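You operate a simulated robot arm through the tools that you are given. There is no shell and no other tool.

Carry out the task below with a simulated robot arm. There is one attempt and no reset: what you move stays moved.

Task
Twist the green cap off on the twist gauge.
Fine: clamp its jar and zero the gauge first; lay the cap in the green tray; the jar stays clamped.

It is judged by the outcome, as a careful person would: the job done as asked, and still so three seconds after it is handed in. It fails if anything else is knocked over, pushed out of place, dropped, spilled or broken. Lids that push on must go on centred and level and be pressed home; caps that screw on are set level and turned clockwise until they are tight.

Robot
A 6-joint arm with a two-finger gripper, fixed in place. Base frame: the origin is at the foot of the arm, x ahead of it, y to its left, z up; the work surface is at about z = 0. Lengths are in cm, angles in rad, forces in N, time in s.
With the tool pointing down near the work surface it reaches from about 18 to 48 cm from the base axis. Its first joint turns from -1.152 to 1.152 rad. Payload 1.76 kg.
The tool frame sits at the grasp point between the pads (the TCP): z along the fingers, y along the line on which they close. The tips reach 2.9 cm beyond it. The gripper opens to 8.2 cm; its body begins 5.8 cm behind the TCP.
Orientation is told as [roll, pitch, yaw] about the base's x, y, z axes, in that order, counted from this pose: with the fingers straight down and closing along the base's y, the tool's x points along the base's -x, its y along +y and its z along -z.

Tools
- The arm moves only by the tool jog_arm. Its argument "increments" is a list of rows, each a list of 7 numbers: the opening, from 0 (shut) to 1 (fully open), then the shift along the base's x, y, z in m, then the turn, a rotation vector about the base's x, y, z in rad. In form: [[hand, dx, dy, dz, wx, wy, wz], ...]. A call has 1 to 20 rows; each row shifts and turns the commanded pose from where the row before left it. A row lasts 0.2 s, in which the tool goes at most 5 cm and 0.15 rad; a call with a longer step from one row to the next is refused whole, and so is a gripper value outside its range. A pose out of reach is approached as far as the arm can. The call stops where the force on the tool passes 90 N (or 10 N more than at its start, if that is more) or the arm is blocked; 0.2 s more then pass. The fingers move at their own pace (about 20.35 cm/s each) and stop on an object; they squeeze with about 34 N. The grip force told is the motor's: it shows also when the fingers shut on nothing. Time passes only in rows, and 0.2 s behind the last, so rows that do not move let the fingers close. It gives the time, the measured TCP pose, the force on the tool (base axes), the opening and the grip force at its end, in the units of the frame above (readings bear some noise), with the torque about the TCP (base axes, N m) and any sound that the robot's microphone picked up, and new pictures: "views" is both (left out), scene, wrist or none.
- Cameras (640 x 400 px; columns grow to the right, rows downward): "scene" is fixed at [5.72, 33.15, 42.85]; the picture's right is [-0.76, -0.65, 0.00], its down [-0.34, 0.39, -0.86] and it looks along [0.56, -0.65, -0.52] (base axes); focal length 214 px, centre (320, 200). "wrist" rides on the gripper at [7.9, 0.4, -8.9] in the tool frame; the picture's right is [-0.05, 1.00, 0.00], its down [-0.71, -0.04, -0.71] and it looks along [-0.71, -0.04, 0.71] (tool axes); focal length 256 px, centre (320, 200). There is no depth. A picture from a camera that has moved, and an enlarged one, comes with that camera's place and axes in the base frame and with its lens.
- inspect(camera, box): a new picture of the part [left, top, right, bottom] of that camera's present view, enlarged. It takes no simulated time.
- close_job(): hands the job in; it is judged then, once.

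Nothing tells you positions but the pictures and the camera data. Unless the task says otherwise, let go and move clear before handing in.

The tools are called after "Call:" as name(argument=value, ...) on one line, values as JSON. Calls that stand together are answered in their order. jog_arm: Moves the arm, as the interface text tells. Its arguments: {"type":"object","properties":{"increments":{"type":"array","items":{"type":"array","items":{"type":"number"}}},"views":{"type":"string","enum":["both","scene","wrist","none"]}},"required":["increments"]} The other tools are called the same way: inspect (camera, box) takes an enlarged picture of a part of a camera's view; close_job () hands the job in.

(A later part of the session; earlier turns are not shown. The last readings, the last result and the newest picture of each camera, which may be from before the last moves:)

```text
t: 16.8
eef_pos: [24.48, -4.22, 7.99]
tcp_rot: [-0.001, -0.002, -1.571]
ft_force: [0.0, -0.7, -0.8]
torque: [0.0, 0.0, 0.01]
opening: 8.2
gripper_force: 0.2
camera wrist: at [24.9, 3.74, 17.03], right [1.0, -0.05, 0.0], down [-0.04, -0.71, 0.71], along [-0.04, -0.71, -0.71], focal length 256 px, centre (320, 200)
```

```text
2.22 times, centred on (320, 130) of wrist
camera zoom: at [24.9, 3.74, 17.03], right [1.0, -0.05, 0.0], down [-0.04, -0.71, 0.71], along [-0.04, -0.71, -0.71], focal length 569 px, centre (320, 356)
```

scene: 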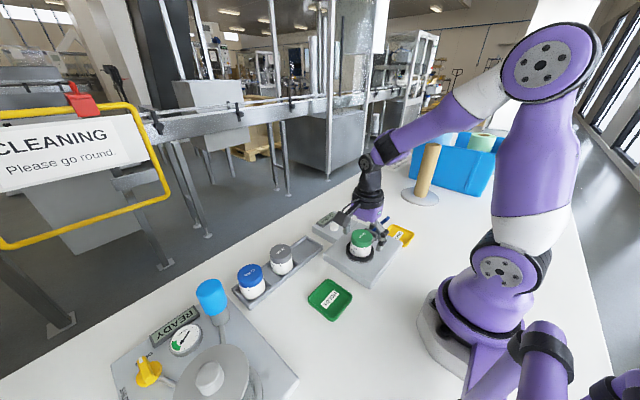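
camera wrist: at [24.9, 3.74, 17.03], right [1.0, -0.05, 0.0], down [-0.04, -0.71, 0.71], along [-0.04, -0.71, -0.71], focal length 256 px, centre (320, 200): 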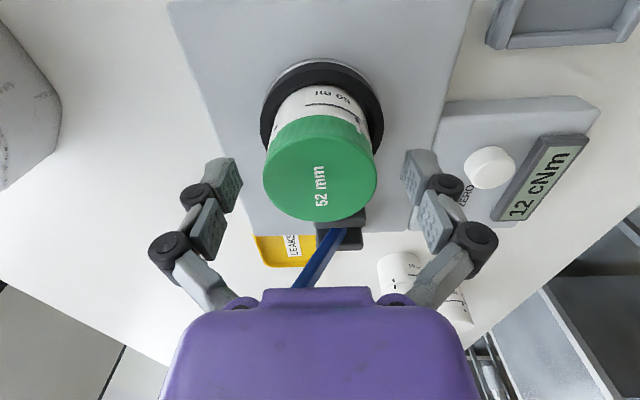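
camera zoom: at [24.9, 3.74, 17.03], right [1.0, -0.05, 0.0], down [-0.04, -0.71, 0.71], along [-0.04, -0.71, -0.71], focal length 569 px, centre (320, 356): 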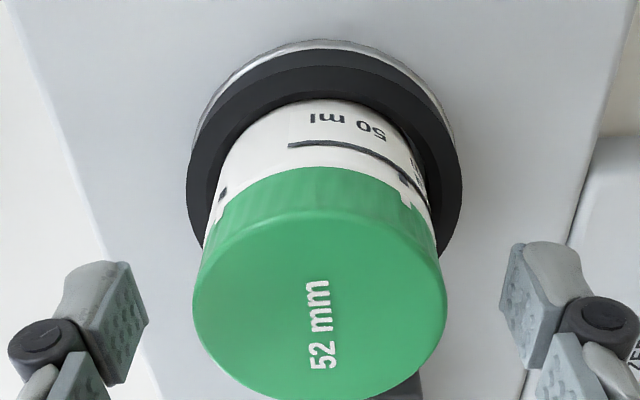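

The jar stands level in the ring with its cap top at about z 8.0. Next I raise and look at the lever mechanism from this side.

Call:
jog_arm(increments=[[1, 0, 0, 0.03, 0, 0, 0], [1, 0, 0, 0.04, 0, 0, 0], [1, 0, 0, 0.04, 0, 0, 0], [1, 0.01, -0.02, 0.01, 0, 0, 0], [1, 0.01, -0.03, 0, 0, 0, 0], [1, 0, 0, 0, 0, 0, 0]], views="both")

Call:
inspect(camera="wrist", box=[230, 20, 430, 180])

Call:
inspect(camera="scene", box=[340, 200, 420, 260])

```text
t: 18.2
eef_pos: [26.6, -9.11, 20.12]
tcp_rot: [-0.001, -0.003, -1.571]
ft_force: [0.9, 0.1, 0.7]
torque: [0.01, -0.03, -0.01]
opening: 8.19
gripper_force: 0.0
camera wrist: at [27.08, -1.09, 29.09], right [1.0, -0.05, 0.0], down [-0.04, -0.71, 0.71], along [-0.04, -0.71, -0.71], focal length 256 px, centre (320, 200)
```

scene: 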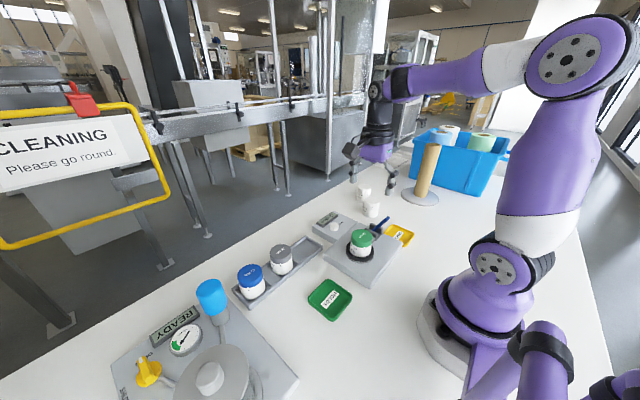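
wrist: 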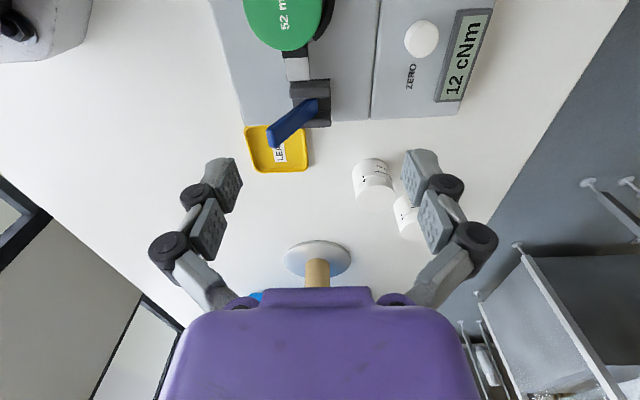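

```text
2.50 times, centred on (330, 100) of wrist
camera zoom: at [27.08, -1.09, 29.09], right [1.0, -0.05, 0.0], down [-0.04, -0.71, 0.71], along [-0.04, -0.71, -0.71], focal length 640 px, centre (295, 450)
```

zoom: 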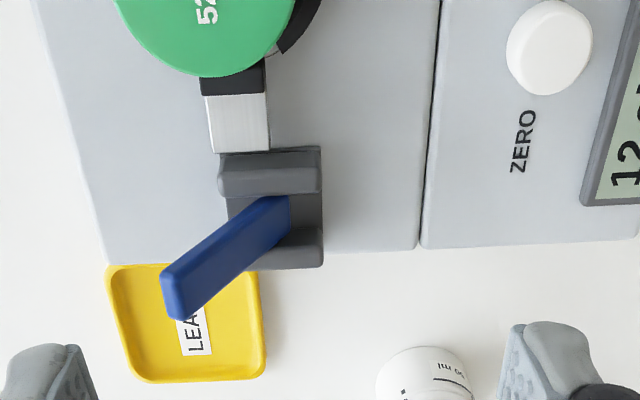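

```text
6.67 times, centred on (380, 230) of scene
camera zoom: at [5.72, 33.15, 42.85], right [-0.76, -0.65, 0.0], down [-0.34, 0.39, -0.86], along [0.56, -0.65, -0.52], focal length 1430 px, centre (-80, 0)
```

zoom: 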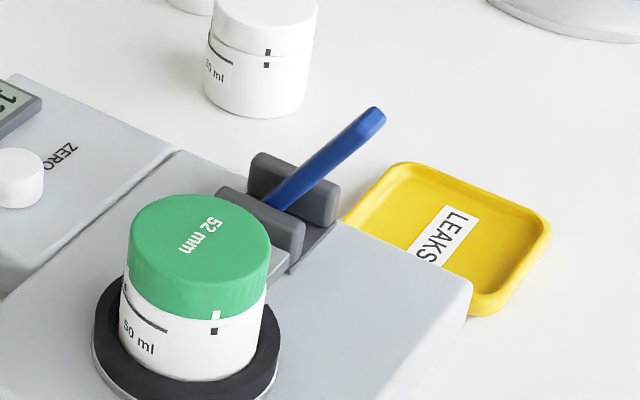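

The lever leans toward the base (−x), with its tip near (22.2, −12.4, 9.5) and its root between the cheeks near x 25.5. I'll straddle it with the open fingers so I can push it gently either way while watching the shoe.

Call:
jog_arm(increments=[[1, -0.015, -0.015, 0, 0, 0, 0], [1, -0.015, -0.016, -0.01, 0, 0, 0], [1, 0, 0, -0.025, 0, 0, 0], [1, 0, 0, -0.025, 0, 0, 0], [1, 0, 0, 0, 0, 0, 0]], views="both")

Call:
inspect(camera="wrist", box=[180, 20, 460, 220])

Call:
inspect(camera="scene", box=[330, 180, 430, 260])

```text
t: 19.4
eef_pos: [23.55, -12.22, 13.91]
tcp_rot: [0.001, -0.002, -1.571]
ft_force: [0.0, 0.4, 0.5]
torque: [0.01, 0.01, 0.01]
opening: 8.2
gripper_force: 0.1
camera wrist: at [24.02, -4.2, 22.89], right [1.0, -0.05, 0.0], down [-0.04, -0.71, 0.71], along [-0.04, -0.71, -0.71], focal length 256 px, centre (320, 200)
```

scene: 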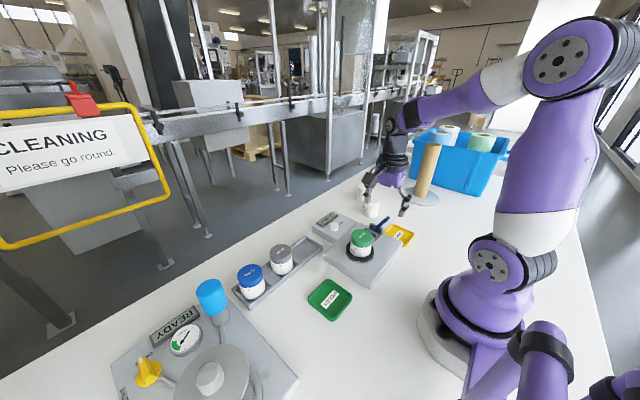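
wrist: 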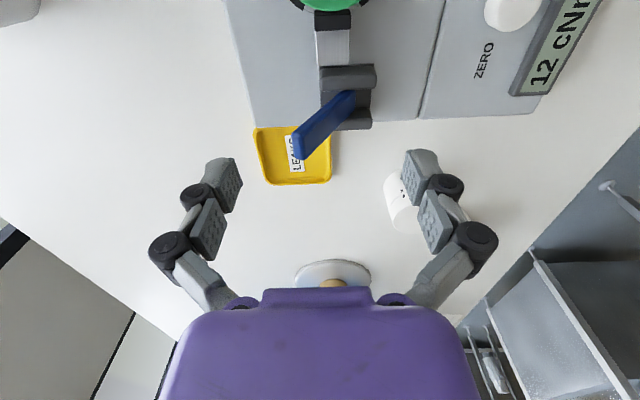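

```text
2.00 times, centred on (320, 120) of wrist
camera zoom: at [24.02, -4.2, 22.89], right [1.0, -0.05, 0.0], down [-0.04, -0.71, 0.71], along [-0.04, -0.71, -0.71], focal length 512 px, centre (320, 360)
```

zoom: 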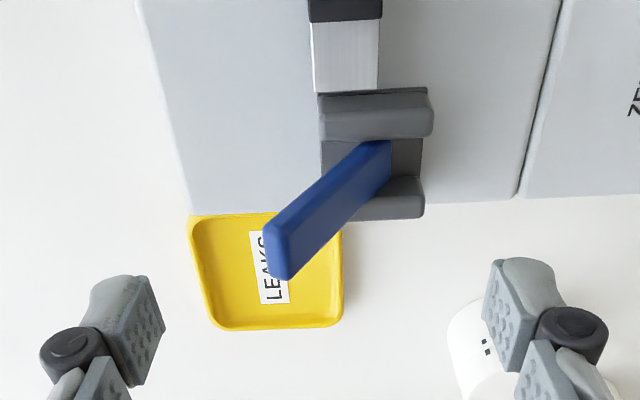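

```text
5.00 times, centred on (380, 220) of scene
camera zoom: at [5.72, 33.15, 42.85], right [-0.76, -0.65, 0.0], down [-0.34, 0.39, -0.86], along [0.56, -0.65, -0.52], focal length 1072 px, centre (20, 100)
```

zoom: 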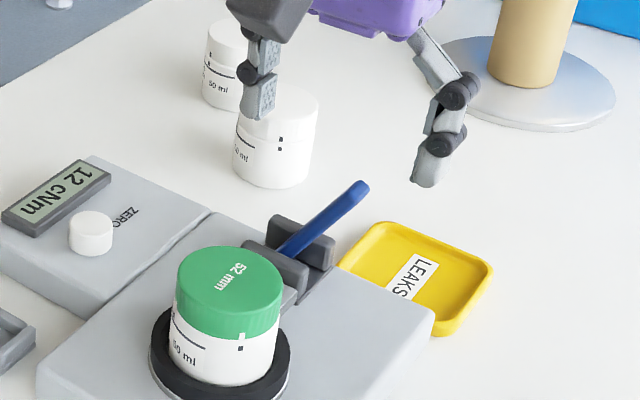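

The lever lies between the open fingers, about 0.3 cm further −y. I'll shift and go down so the tips are at about z 7, above the cheeks.

Call:
jog_arm(increments=[[1, 0, -0.003, -0.01, 0, 0, 0], [1, 0, 0, -0.015, 0, 0, 0], [1, 0, 0, -0.013, 0, 0, 0], [1, 0, 0, 0, 0, 0, 0]], views="both")

Call:
inspect(camera="wrist", box=[180, 20, 460, 220])

Call:
inspect(camera="scene", box=[330, 180, 430, 260])

```text
t: 20.4
eef_pos: [23.56, -12.5, 10.4]
tcp_rot: [0.0, -0.001, -1.572]
ft_force: [-0.2, -0.5, 0.2]
torque: [0.0, 0.03, -0.01]
opening: 8.19
gripper_force: 0.1
camera wrist: at [24.04, -4.53, 19.3], right [1.0, -0.05, 0.0], down [-0.04, -0.71, 0.71], along [-0.04, -0.71, -0.71], focal length 256 px, centre (320, 200)
```

scene: 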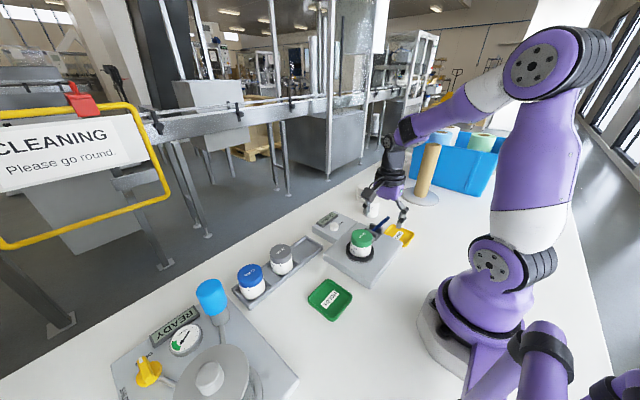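
wrist: 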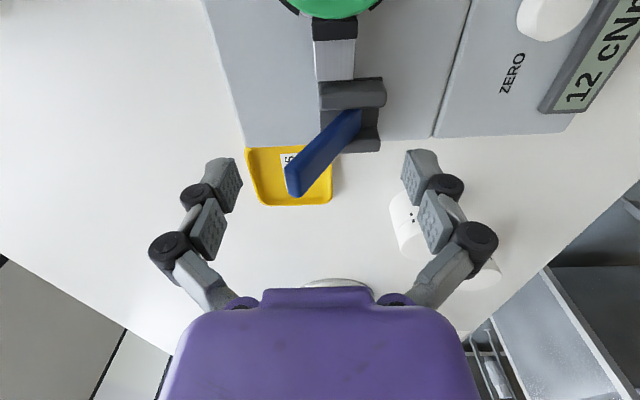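

```text
2.00 times, centred on (320, 120) of wrist
camera zoom: at [24.04, -4.53, 19.3], right [1.0, -0.05, 0.0], down [-0.04, -0.71, 0.71], along [-0.04, -0.71, -0.71], focal length 512 px, centre (320, 360)
```

zoom: 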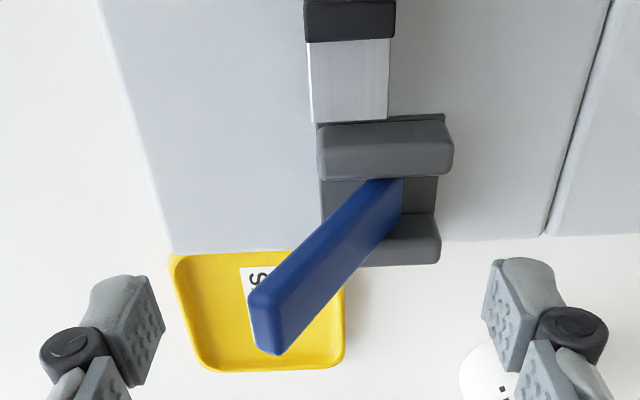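

```text
5.00 times, centred on (380, 220) of scene
camera zoom: at [5.72, 33.15, 42.85], right [-0.76, -0.65, 0.0], down [-0.34, 0.39, -0.86], along [0.56, -0.65, -0.52], focal length 1072 px, centre (20, 100)
```

zoom: 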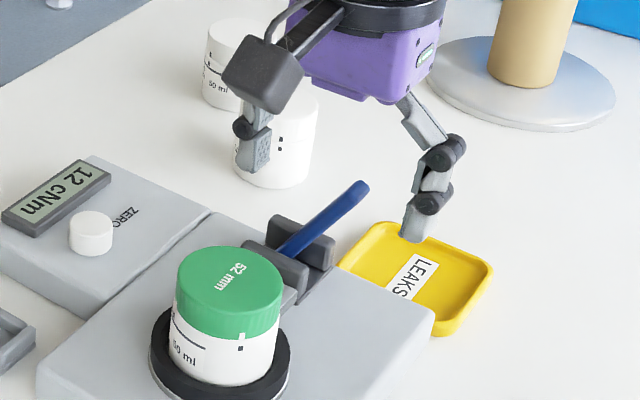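

The lever tip is level with the pads. I'll now push in +x with the −x finger in small steps, watching force and the shoe.

Call:
jog_arm(increments=[[1, 0.008, 0, 0, 0, 0, 0], [1, 0.006, 0, 0, 0, 0, 0], [1, 0.004, 0, 0, 0, 0, 0], [1, 0.003, 0, 0, 0, 0, 0], [1, 0.003, 0, 0, 0, 0, 0]], views="wrist")

```text
t: 21.6
eef_pos: [25.78, -12.63, 10.23]
tcp_rot: [0.0, -0.001, -1.569]
ft_force: [0.1, -0.1, 1.1]
torque: [-0.01, 0.02, 0.0]
opening: 8.18
gripper_force: 0.1
camera wrist: at [26.29, -4.66, 19.19], right [1.0, -0.05, 0.0], down [-0.04, -0.71, 0.71], along [-0.04, -0.71, -0.71], focal length 256 px, centre (320, 200)
```

wrist: 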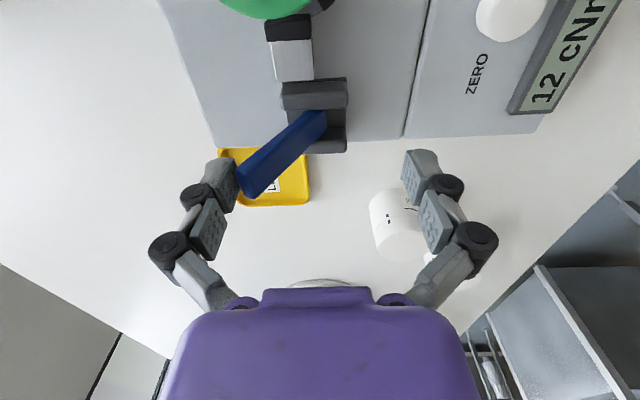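

The finger is almost touching the lever. I'll keep going in small steps.

Call:
jog_arm(increments=[[1, 0.003, 0, 0, 0, 0, 0], [1, 0.003, 0, 0, 0, 0, 0], [1, 0.003, 0, 0, 0, 0, 0]], views="wrist")

```text
t: 22.4
eef_pos: [26.61, -12.67, 10.26]
tcp_rot: [0.004, -0.001, -1.572]
ft_force: [-0.9, -0.7, 0.6]
torque: [0.01, -0.02, 0.0]
opening: 8.18
gripper_force: 0.1
camera wrist: at [27.21, -4.67, 19.21], right [1.0, -0.05, 0.0], down [-0.04, -0.71, 0.71], along [-0.04, -0.71, -0.71], focal length 256 px, centre (320, 200)
```

wrist: 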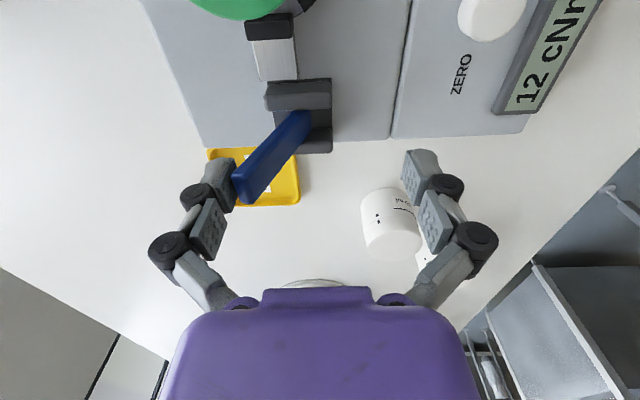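

The lever is swinging with it under almost no force. I'll continue and check the shoe.

Call:
jog_arm(increments=[[1, 0.004, 0, 0, 0, 0, 0], [1, 0.004, 0, 0, 0, 0, 0], [1, 0.004, 0, 0, 0, 0, 0], [1, 0.004, 0, 0, 0, 0, 0]], views="both")

Call:
inspect(camera="wrist", box=[160, 0, 360, 220])

Call:
inspect(camera="scene", box=[330, 190, 430, 270])

```text
t: 23.4
eef_pos: [28.18, -12.69, 10.26]
tcp_rot: [0.001, -0.001, -1.571]
ft_force: [0.5, -0.1, -0.2]
torque: [-0.01, 0.01, -0.04]
opening: 8.2
gripper_force: 0.0
camera wrist: at [28.75, -4.61, 19.18], right [1.0, -0.05, 0.0], down [-0.04, -0.71, 0.71], along [-0.04, -0.71, -0.71], focal length 256 px, centre (320, 200)
```

scene: 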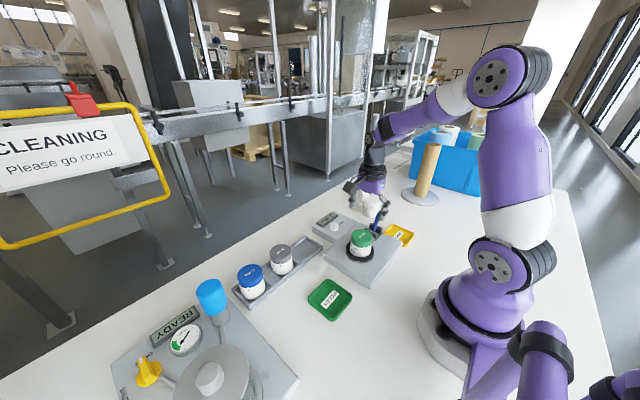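
wrist: 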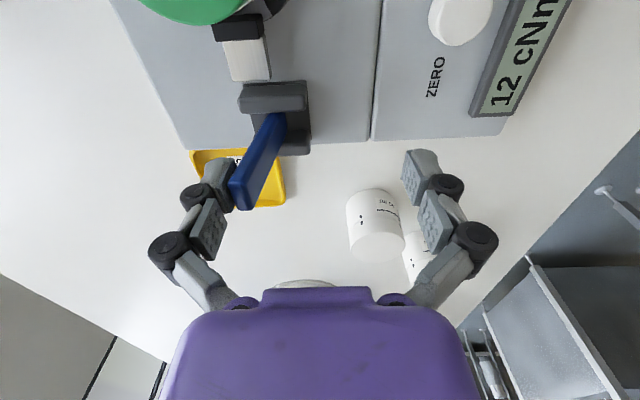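

```text
1.82 times, centred on (260, 110) of wrist
camera zoom: at [28.75, -4.61, 19.18], right [1.0, -0.05, 0.0], down [-0.04, -0.71, 0.71], along [-0.04, -0.71, -0.71], focal length 465 px, centre (429, 364)
```

zoom: 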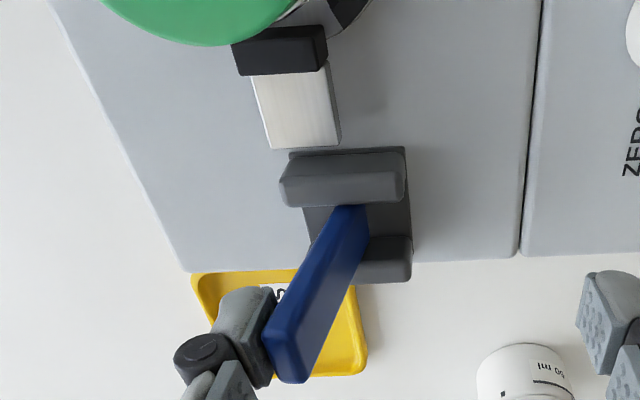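

```text
5.00 times, centred on (380, 230) of scene
camera zoom: at [5.72, 33.15, 42.85], right [-0.76, -0.65, 0.0], down [-0.34, 0.39, -0.86], along [0.56, -0.65, -0.52], focal length 1072 px, centre (20, 50)
```

zoom: 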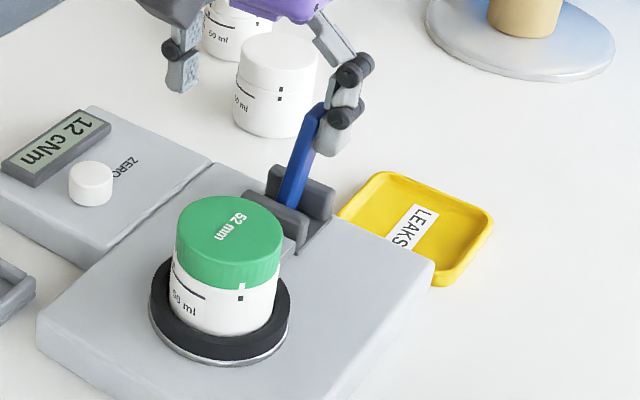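

The shoe has started advancing toward the jar, so +x is the clamping direction. I'll carry on.

Call:
jog_arm(increments=[[1, 0.004, 0, 0, 0, 0, 0], [1, 0.004, 0, 0, 0, 0, 0], [1, 0.004, 0, 0, 0, 0, 0], [1, 0.004, 0, 0, 0, 0, 0], [1, 0.004, 0, 0, 0, 0, 0]], views="wrist")

Call:
inspect(camera="scene", box=[330, 190, 430, 270])

```text
t: 24.6
eef_pos: [30.19, -12.66, 10.23]
tcp_rot: [-0.001, -0.002, -1.57]
ft_force: [0.0, -0.3, -0.1]
torque: [0.01, -0.05, -0.01]
opening: 8.21
gripper_force: 0.0
camera wrist: at [30.77, -4.62, 19.24], right [1.0, -0.05, 0.0], down [-0.04, -0.71, 0.71], along [-0.04, -0.71, -0.71], focal length 256 px, centre (320, 200)
```

wrist: 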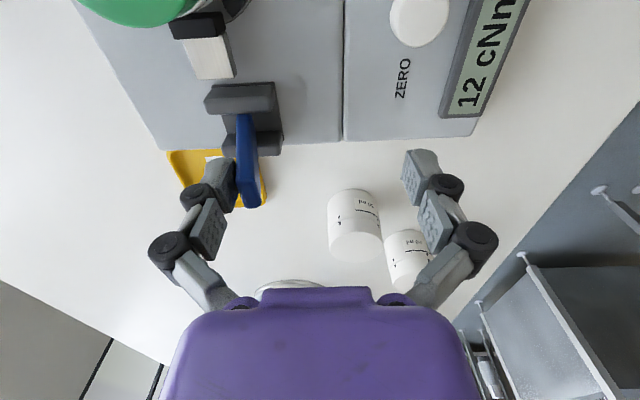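

```text
5.00 times, centred on (380, 230) of scene
camera zoom: at [5.72, 33.15, 42.85], right [-0.76, -0.65, 0.0], down [-0.34, 0.39, -0.86], along [0.56, -0.65, -0.52], focal length 1072 px, centre (20, 50)
```

zoom: 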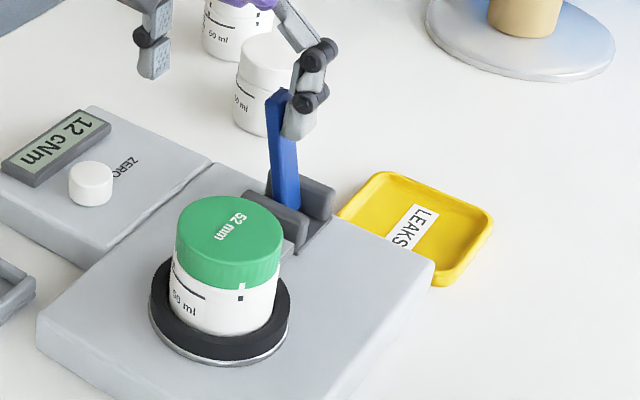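

The lever is nearly upright. I'll continue toward the far side, still under almost no load.

Call:
jog_arm(increments=[[1, 0.004, 0, 0, 0, 0, 0], [1, 0.004, 0, 0, 0, 0, 0], [1, 0.004, 0, 0, 0, 0, 0], [1, 0.004, 0, 0, 0, 0, 0]], views="wrist")

Call:
inspect(camera="wrist", box=[120, 0, 320, 220])

```text
t: 25.6
eef_pos: [31.9, -12.6, 10.46]
tcp_rot: [0.001, -0.001, -1.569]
ft_force: [0.1, 0.4, 0.3]
torque: [-0.01, 0.0, 0.01]
opening: 8.2
gripper_force: 0.1
camera wrist: at [32.38, -4.62, 19.32], right [1.0, -0.05, 0.0], down [-0.04, -0.71, 0.71], along [-0.04, -0.71, -0.71], focal length 256 px, centre (320, 200)
```

wrist: 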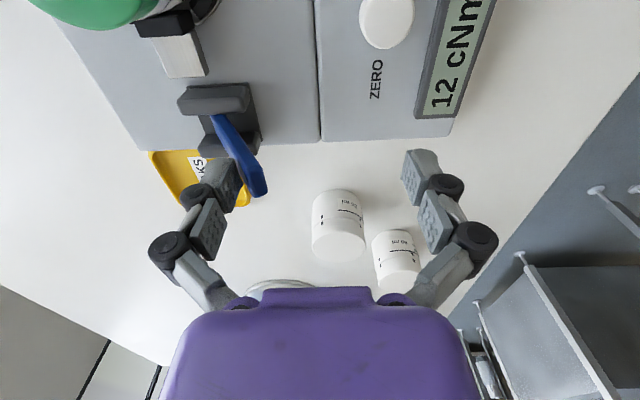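

```text
1.82 times, centred on (220, 110) of wrist
camera zoom: at [32.38, -4.62, 19.32], right [1.0, -0.05, 0.0], down [-0.04, -0.71, 0.71], along [-0.04, -0.71, -0.71], focal length 465 px, centre (502, 364)
```

zoom: 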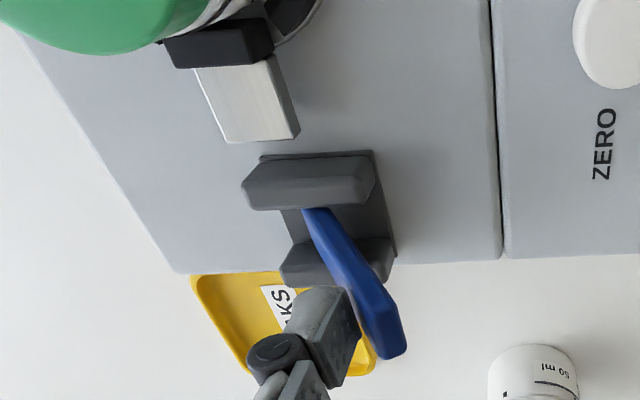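

The lever is past vertical, the shoe is close to the jar, and there is no resistance yet. I'll continue.

Call:
jog_arm(increments=[[1, 0.004, 0, 0, 0, 0, 0], [1, 0.004, 0, 0, 0, 0, 0], [1, 0.003, 0, 0, 0, 0, 0]], views="wrist")

Call:
inspect(camera="wrist", box=[90, 0, 290, 220])

Call:
inspect(camera="scene", box=[330, 190, 430, 270])

```text
t: 26.4
eef_pos: [32.23, -12.67, 10.1]
tcp_rot: [-0.03, 0.006, -1.578]
ft_force: [-78.5, -17.8, 16.6]
torque: [-0.16, 1.51, 0.77]
opening: 8.23
gripper_force: 0.0
camera wrist: at [33.14, -4.72, 19.1], right [1.0, -0.06, -0.03], down [-0.02, -0.71, 0.7], along [-0.06, -0.7, -0.71], focal length 256 px, centre (320, 200)
```

wrist: 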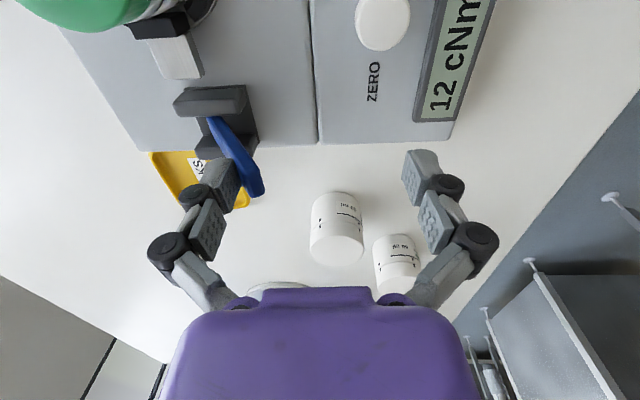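

```text
1.82 times, centred on (190, 110) of wrist
camera zoom: at [33.14, -4.72, 19.1], right [1.0, -0.06, -0.03], down [-0.02, -0.71, 0.7], along [-0.06, -0.7, -0.71], focal length 465 px, centre (556, 364)
```

zoom: 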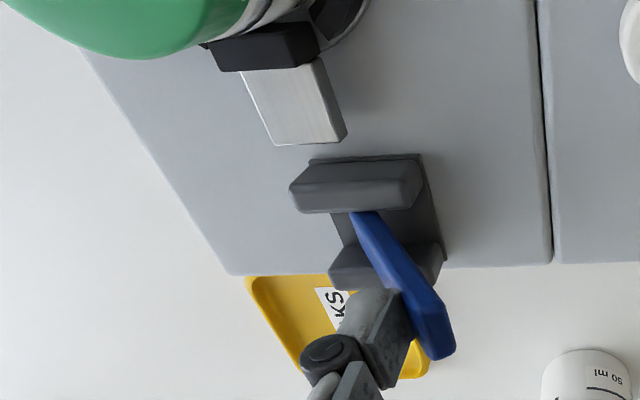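

```text
5.00 times, centred on (380, 230) of scene
camera zoom: at [5.71, 33.15, 42.85], right [-0.76, -0.65, 0.0], down [-0.34, 0.39, -0.86], along [0.56, -0.65, -0.52], focal length 1072 px, centre (20, 50)
```

zoom: 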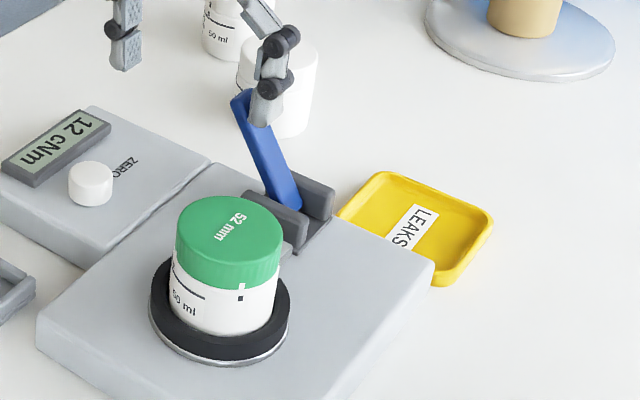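

Resistance rose sharply, so the clamp is likely home (nothing else has moved). I'll back off right away and check that the lever stays and the shoe bears on the jar.

Call:
jog_arm(increments=[[1, -0.008, 0, 0, 0, 0, 0], [1, -0.005, 0, 0, 0, 0, 0], [1, 0, 0, 0, 0, 0, 0]], views="wrist")

Call:
inspect(camera="wrist", box=[100, 0, 300, 220])

Call:
inspect(camera="scene", box=[330, 190, 430, 270])

```text
t: 27.2
eef_pos: [31.59, -12.67, 10.53]
tcp_rot: [0.002, 0.0, -1.568]
ft_force: [-0.1, 0.1, 0.2]
torque: [0.01, -0.02, 0.03]
opening: 8.19
gripper_force: 0.1
camera wrist: at [32.13, -4.72, 19.36], right [1.0, -0.05, 0.0], down [-0.04, -0.7, 0.71], along [-0.03, -0.71, -0.71], focal length 256 px, centre (320, 200)
```

wrist: 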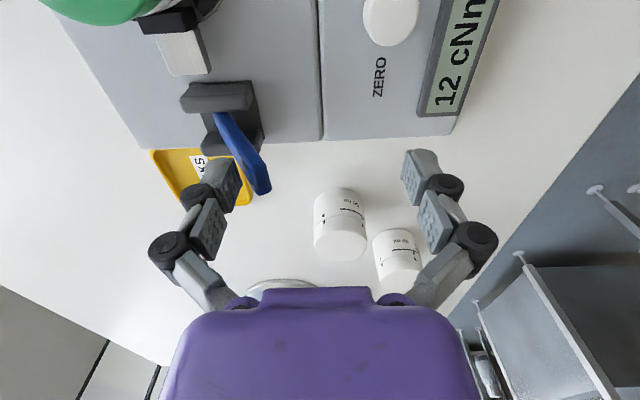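

```text
1.82 times, centred on (200, 110) of wrist
camera zoom: at [32.13, -4.72, 19.36], right [1.0, -0.05, 0.0], down [-0.04, -0.7, 0.71], along [-0.03, -0.71, -0.71], focal length 465 px, centre (538, 364)
```

zoom: 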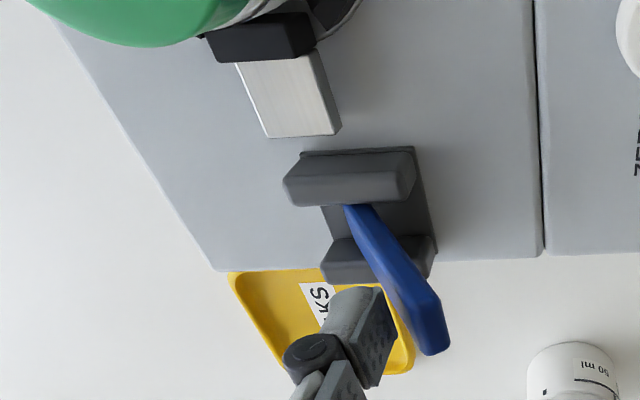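

```text
5.00 times, centred on (380, 230) of scene
camera zoom: at [5.72, 33.15, 42.85], right [-0.76, -0.65, 0.0], down [-0.34, 0.39, -0.86], along [0.56, -0.65, -0.52], focal length 1072 px, centre (20, 50)
```

zoom: 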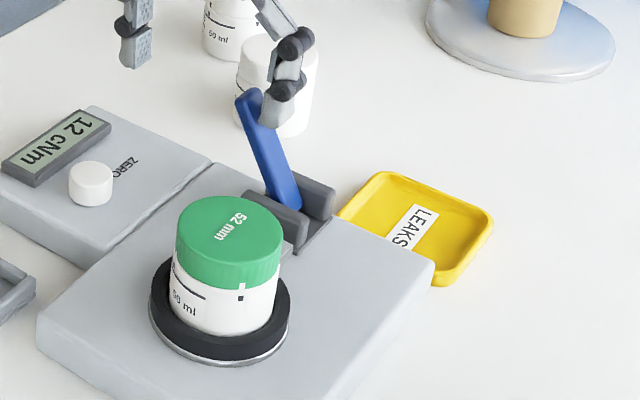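

The lever stayed over. I'll zoom in on where the shoe meets the jar.

Call:
inspect(camera="wrist", box=[120, 0, 240, 75])

```text
5.33 times, centred on (180, 38) of wrist
camera zoom: at [32.13, -4.72, 19.36], right [1.0, -0.05, 0.0], down [-0.04, -0.7, 0.71], along [-0.03, -0.71, -0.71], focal length 1365 px, centre (1067, 1067)
```

zoom: 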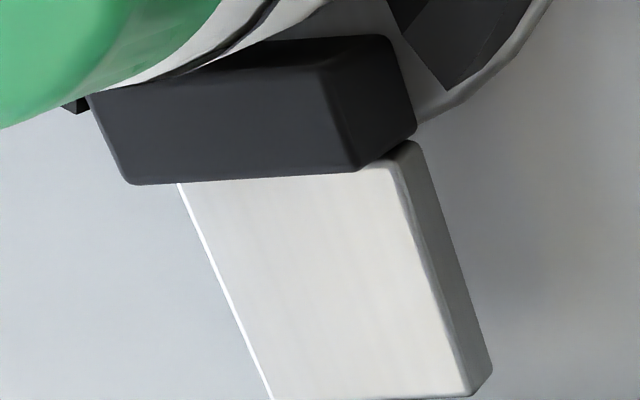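

The shoe is bearing on the jar and the lever sits at about +29°, the mirror of where it began. Next I lift clear, close the fingers and hover over the ZERO button.

Call:
jog_arm(increments=[[1, -0.002, 0, 0.02, 0, 0, 0], [1, 0, 0, 0.035, 0, 0, 0], [0.5, 0.01, 0.015, 0, 0, 0, 0], [0, 0.015, 0.02, 0, 0, 0, 0], [0, 0.015, 0.018, 0, 0, 0, 0], [0, 0, 0, 0, 0, 0, 0], [0, 0, 0, 0, 0, 0, 0]], views="both")

Call:
inspect(camera="wrist", box=[240, 20, 440, 200])

Call:
inspect(camera="scene", box=[310, 180, 420, 260])

```text
t: 28.8
eef_pos: [35.25, -7.5, 16.07]
tcp_rot: [0.0, -0.002, -1.569]
ft_force: [0.2, -0.7, -0.7]
torque: [-0.03, 0.02, 0.01]
opening: 0.0
gripper_force: 28.8
camera wrist: at [35.83, 0.4, 25.01], right [1.0, -0.05, 0.0], down [-0.04, -0.71, 0.71], along [-0.04, -0.71, -0.71], focal length 256 px, centre (320, 200)
```

scene: 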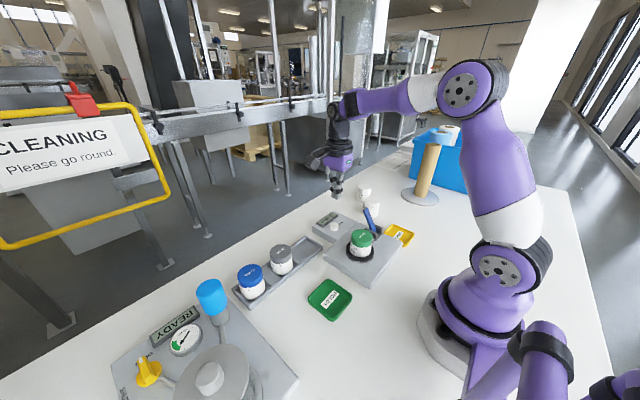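
wrist: 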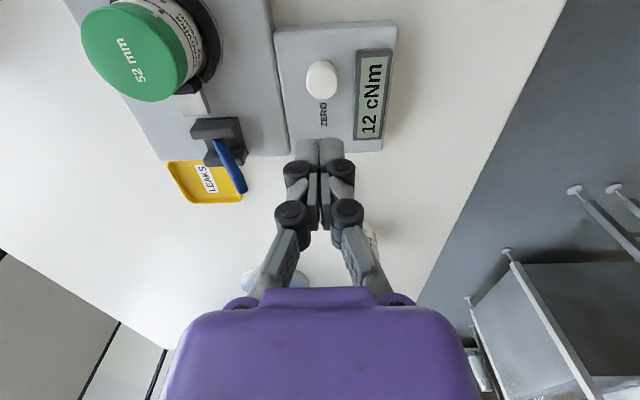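

```text
2.22 times, centred on (340, 110) of wrist
camera zoom: at [35.83, 0.4, 25.01], right [1.0, -0.05, 0.0], down [-0.04, -0.71, 0.71], along [-0.04, -0.71, -0.71], focal length 569 px, centre (276, 400)
```

zoom: 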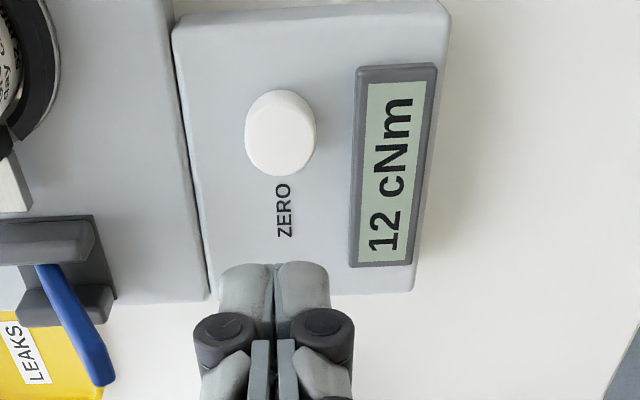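

```text
5.00 times, centred on (365, 220) of scene
camera zoom: at [5.72, 33.15, 42.85], right [-0.76, -0.65, 0.0], down [-0.34, 0.39, -0.86], along [0.56, -0.65, -0.52], focal length 1072 px, centre (95, 100)
```

zoom: 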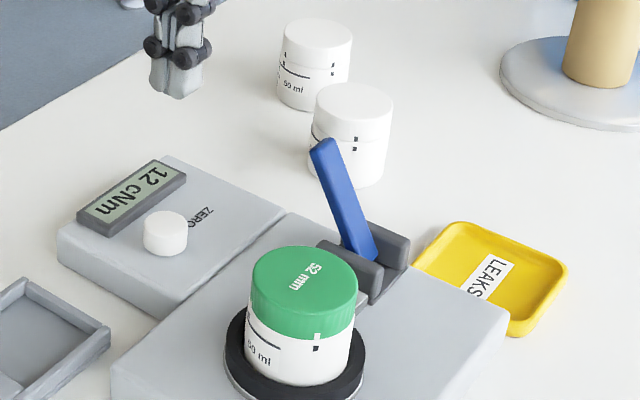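

The button is almost directly below the closed fingertips, about 0.2 cm further +x. I'll descend to just above it.

Call:
jog_arm(increments=[[0, 0.0018, -0.0005, -0.02, 0, 0, 0], [0, 0, 0, -0.025, 0, 0, 0], [0, 0, 0, -0.02, 0, 0, 0], [0, 0, 0, -0.015, 0, 0, 0], [0, 0, 0, 0, 0, 0, 0]], views="wrist")

Call:
inspect(camera="scene", box=[300, 180, 390, 250])

Call:
inspect(camera="wrist", box=[240, 40, 440, 200])

```text
t: 30.0
eef_pos: [35.69, -7.3, 7.86]
tcp_rot: [0.001, -0.002, -1.57]
ft_force: [-0.4, 0.6, 0.0]
torque: [-0.02, 0.01, -0.01]
opening: 0.01
gripper_force: 28.9
camera wrist: at [36.15, 0.55, 16.81], right [1.0, -0.05, 0.0], down [-0.04, -0.71, 0.71], along [-0.04, -0.71, -0.71], focal length 256 px, centre (320, 200)
```

wrist: 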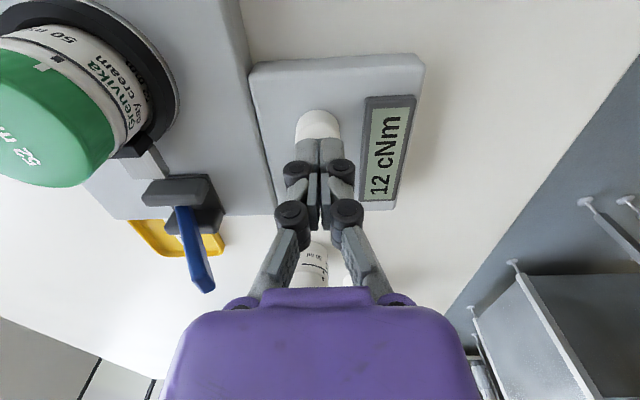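

```text
5.71 times, centred on (345, 215) of scene
camera zoom: at [5.72, 33.15, 42.85], right [-0.76, -0.65, 0.0], down [-0.34, 0.39, -0.86], along [0.56, -0.65, -0.52], focal length 1226 px, centre (177, 114)
```

zoom: 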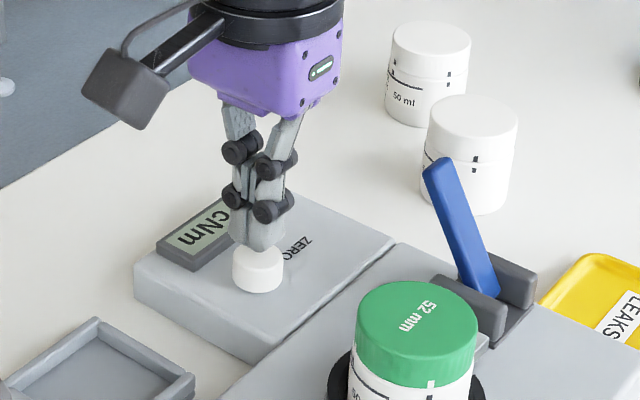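

```text
2.50 times, centred on (340, 120) of wrist
camera zoom: at [36.15, 0.55, 16.81], right [1.0, -0.05, 0.0], down [-0.04, -0.71, 0.71], along [-0.04, -0.71, -0.71], focal length 640 px, centre (270, 400)
```

zoom: 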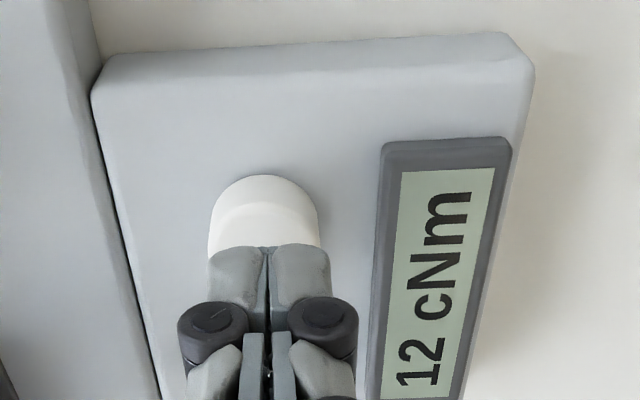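

The closed tips are just above the button. I'll press down in small steps and watch the display.

Call:
jog_arm(increments=[[0, 0, 0.0015, -0.003, 0, 0, 0], [0, 0, 0, -0.003, 0, 0, 0], [0, 0, 0, 0, 0, 0, 0]], views="none")

Call:
inspect(camera="wrist", box=[240, 40, 440, 200])

```text
t: 30.8
eef_pos: [35.68, -7.32, 7.16]
tcp_rot: [0.002, -0.002, -1.57]
ft_force: [-0.2, 0.3, 0.0]
torque: [-0.01, 0.03, -0.04]
opening: 0.0
gripper_force: 29.3
```

```text
2.50 times, centred on (340, 120) of wrist
camera zoom: at [36.15, 0.64, 16.16], right [1.0, -0.05, 0.0], down [-0.04, -0.71, 0.71], along [-0.04, -0.71, -0.71], focal length 640 px, centre (270, 400)
```

zoom: 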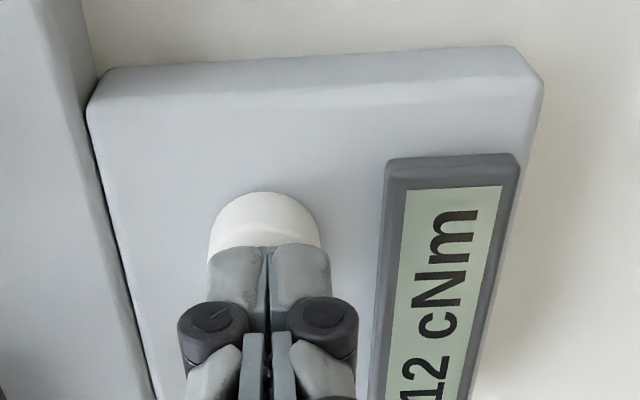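

Call:
jog_arm(increments=[[0, 0, 0, -0.003, 0, 0, 0], [0, 0, 0, -0.002, 0, 0, 0], [0, 0, 0, 0, 0, 0, 0]], views="none")

Call:
inspect(camera="wrist", box=[240, 60, 440, 220])

Call:
inspect(camera="scene", box=[300, 180, 390, 250])

```text
t: 31.6
eef_pos: [35.72, -7.36, 6.67]
tcp_rot: [0.002, -0.002, -1.572]
ft_force: [0.2, -0.2, 1.1]
torque: [-0.03, -0.01, 0.0]
opening: 0.59
gripper_force: 29.4
```

```text
2.50 times, centred on (340, 140) of wrist
camera zoom: at [36.2, 0.65, 15.65], right [1.0, -0.05, 0.0], down [-0.04, -0.71, 0.71], along [-0.04, -0.71, -0.71], focal length 640 px, centre (270, 350)
```

zoom: 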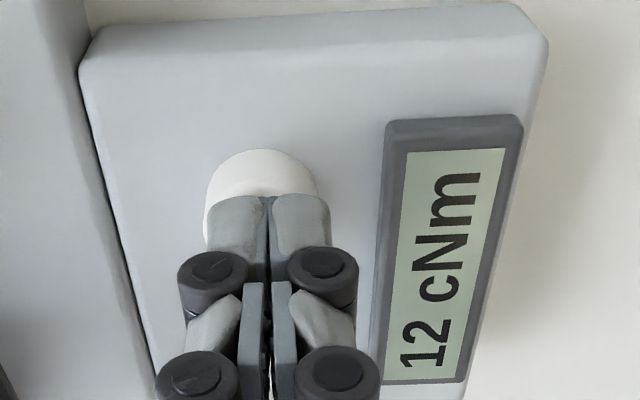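

```text
5.71 times, centred on (345, 215) of scene
camera zoom: at [5.72, 33.15, 42.85], right [-0.76, -0.65, 0.0], down [-0.34, 0.39, -0.86], along [0.56, -0.65, -0.52], focal length 1226 px, centre (177, 114)
```

zoom: 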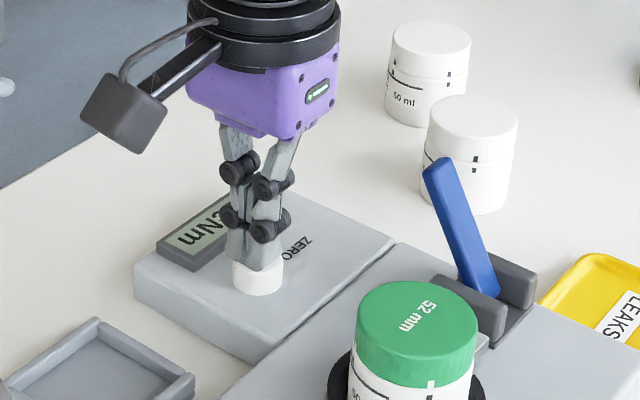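

Contact has begun with light force. I'll press a bit more.

Call:
jog_arm(increments=[[0, 0, 0, -0.002, 0, 0, 0], [0, 0, 0, -0.002, 0, 0, 0], [0, 0, 0, 0, 0, 0, 0]], views="none")

Call:
inspect(camera="wrist", box=[240, 60, 440, 220])

Call:
inspect(camera="scene", box=[300, 180, 390, 250])

```text
t: 32.4
eef_pos: [35.72, -7.25, 6.49]
tcp_rot: [0.002, -0.002, -1.57]
ft_force: [-1.2, -1.6, 4.5]
torque: [-0.02, 0.07, 0.01]
opening: 0.59
gripper_force: 29.1
heard: click
```

```text
2.50 times, centred on (340, 140) of wrist
camera zoom: at [36.21, 0.66, 15.28], right [1.0, -0.05, 0.0], down [-0.04, -0.71, 0.71], along [-0.04, -0.71, -0.71], focal length 640 px, centre (270, 350)
```

zoom: 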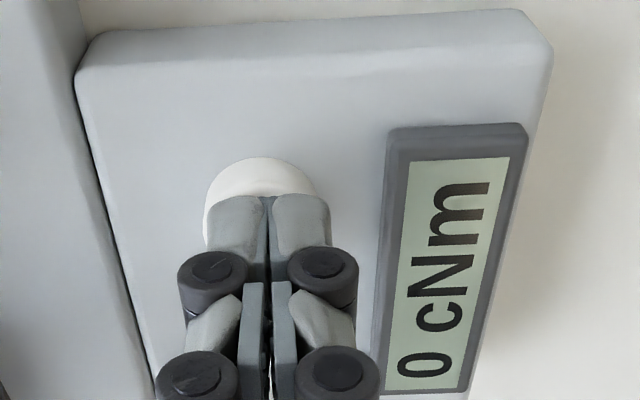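

```text
5.71 times, centred on (345, 215) of scene
camera zoom: at [5.72, 33.15, 42.85], right [-0.76, -0.65, 0.0], down [-0.34, 0.39, -0.86], along [0.56, -0.65, -0.52], focal length 1226 px, centre (177, 114)
```

zoom: 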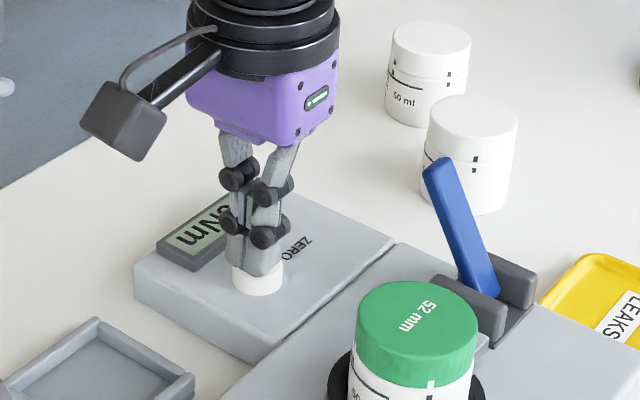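

Click heard and the display now reads 0 cNm. I'll lift off the button and return over the green cap with the fingers open.

Call:
jog_arm(increments=[[0, 0, 0, 0.02, 0, 0, 0], [0, 0, 0, 0.035, 0, 0, 0], [0, 0, 0, 0.03, 0, 0, 0], [0.5, -0.03, 0.005, 0, 0, 0, 0], [1, -0.03, 0.009, 0, 0, 0, 0], [1, -0.03, 0.009, 0, 0, 0, 0], [1, -0.023, 0.008, 0, 0, 0, 0], [1, 0, 0, 0, 0, 0, 0]], views="both")

Call:
inspect(camera="wrist", box=[220, 30, 420, 190])

Call:
inspect(camera="scene", box=[300, 190, 420, 270])

```text
t: 34.2
eef_pos: [24.44, -4.02, 14.74]
tcp_rot: [-0.001, -0.002, -1.571]
ft_force: [0.8, -0.5, -0.6]
torque: [-0.02, 0.03, -0.04]
opening: 8.2
gripper_force: 0.0
camera wrist: at [25.02, 4.06, 23.67], right [1.0, -0.05, 0.0], down [-0.04, -0.71, 0.71], along [-0.04, -0.71, -0.71], focal length 256 px, centre (320, 200)
```

scene: 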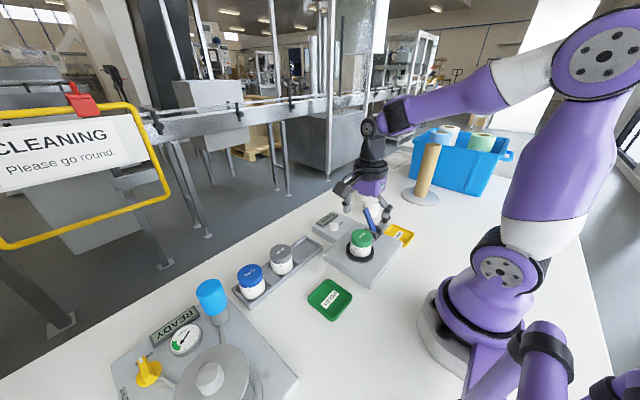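
wrist: 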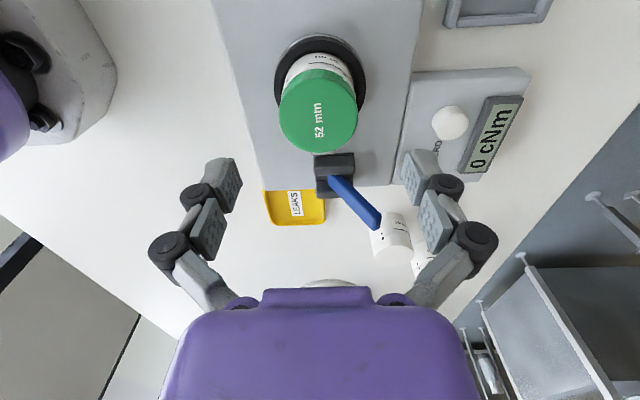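

```text
2.50 times, centred on (320, 110) of wrist
camera zoom: at [25.02, 4.06, 23.67], right [1.0, -0.05, 0.0], down [-0.04, -0.71, 0.71], along [-0.04, -0.71, -0.71], focal length 640 px, centre (320, 425)
```

zoom: 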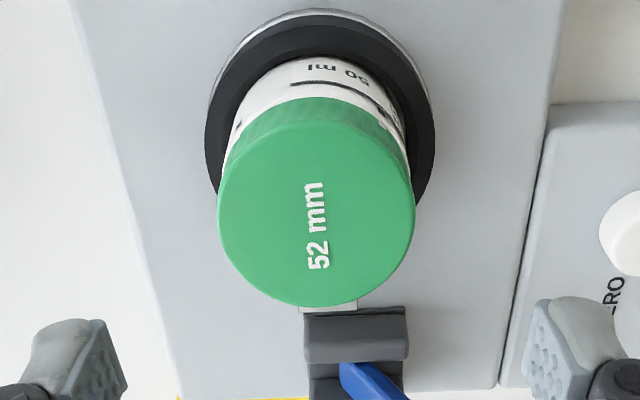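

```text
5.00 times, centred on (360, 230) of scene
camera zoom: at [5.72, 33.15, 42.85], right [-0.76, -0.65, 0.0], down [-0.34, 0.39, -0.86], along [0.56, -0.65, -0.52], focal length 1072 px, centre (120, 50)
```

zoom: 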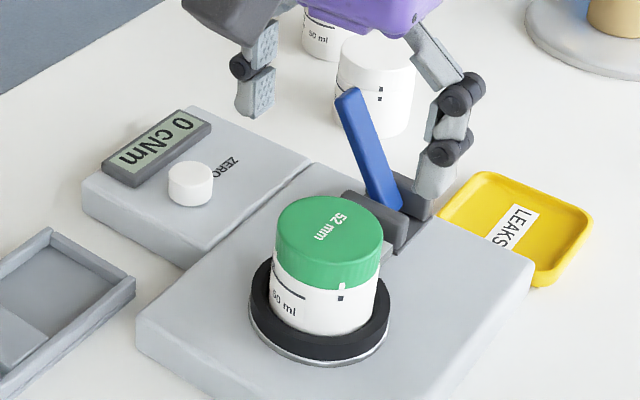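

The cap is centred about 0.1 cm −x and 0.2 cm −y of the TCP, with its top near z 7.95. I'll correct and descend to TCP z ≈ 9.1 so the pad ends hold only the cap.

Call:
jog_arm(increments=[[1, -0.001, -0.002, -0.015, 0, 0, 0], [1, 0, 0, -0.02, 0, 0, 0], [1, 0, 0, -0.015, 0, 0, 0], [1, 0, 0, -0.006, 0, 0, 0], [1, 0, 0, 0, 0, 0, 0]], views="none")

Call:
inspect(camera="wrist", box=[200, 40, 440, 220])

Call:
inspect(camera="scene", box=[330, 200, 410, 265])

```text
t: 35.4
eef_pos: [24.31, -4.17, 8.93]
tcp_rot: [0.001, 0.0, -1.571]
ft_force: [-0.6, -0.9, 0.0]
torque: [0.04, 0.01, 0.03]
opening: 8.18
gripper_force: 0.0
```

```text
2.22 times, centred on (320, 130) of wrist
camera zoom: at [24.86, 3.77, 18.03], right [1.0, -0.05, 0.0], down [-0.04, -0.71, 0.71], along [-0.04, -0.71, -0.71], focal length 569 px, centre (320, 356)
```

zoom: 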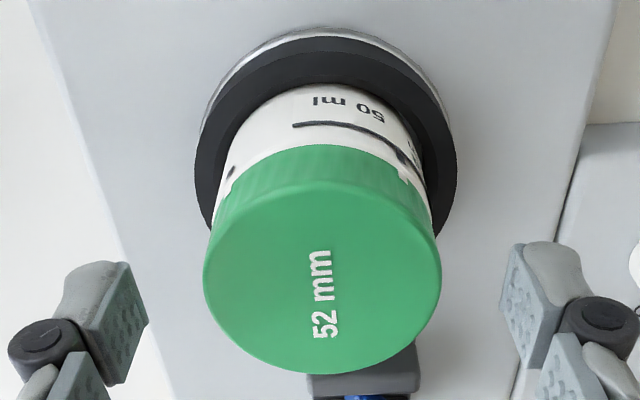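

```text
6.15 times, centred on (370, 232) of scene
camera zoom: at [5.72, 33.15, 42.85], right [-0.76, -0.65, 0.0], down [-0.34, 0.39, -0.86], along [0.56, -0.65, -0.52], focal length 1320 px, centre (12, 0)
```

zoom: 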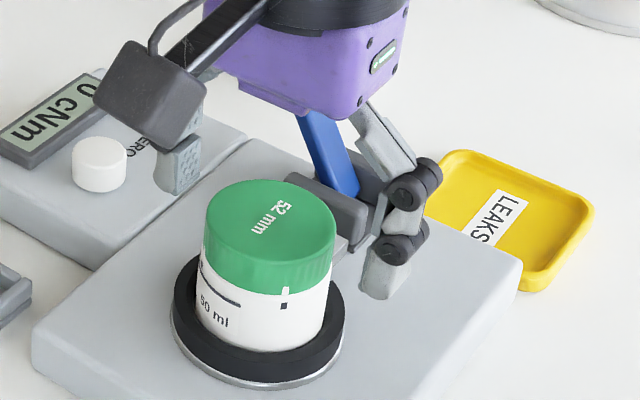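

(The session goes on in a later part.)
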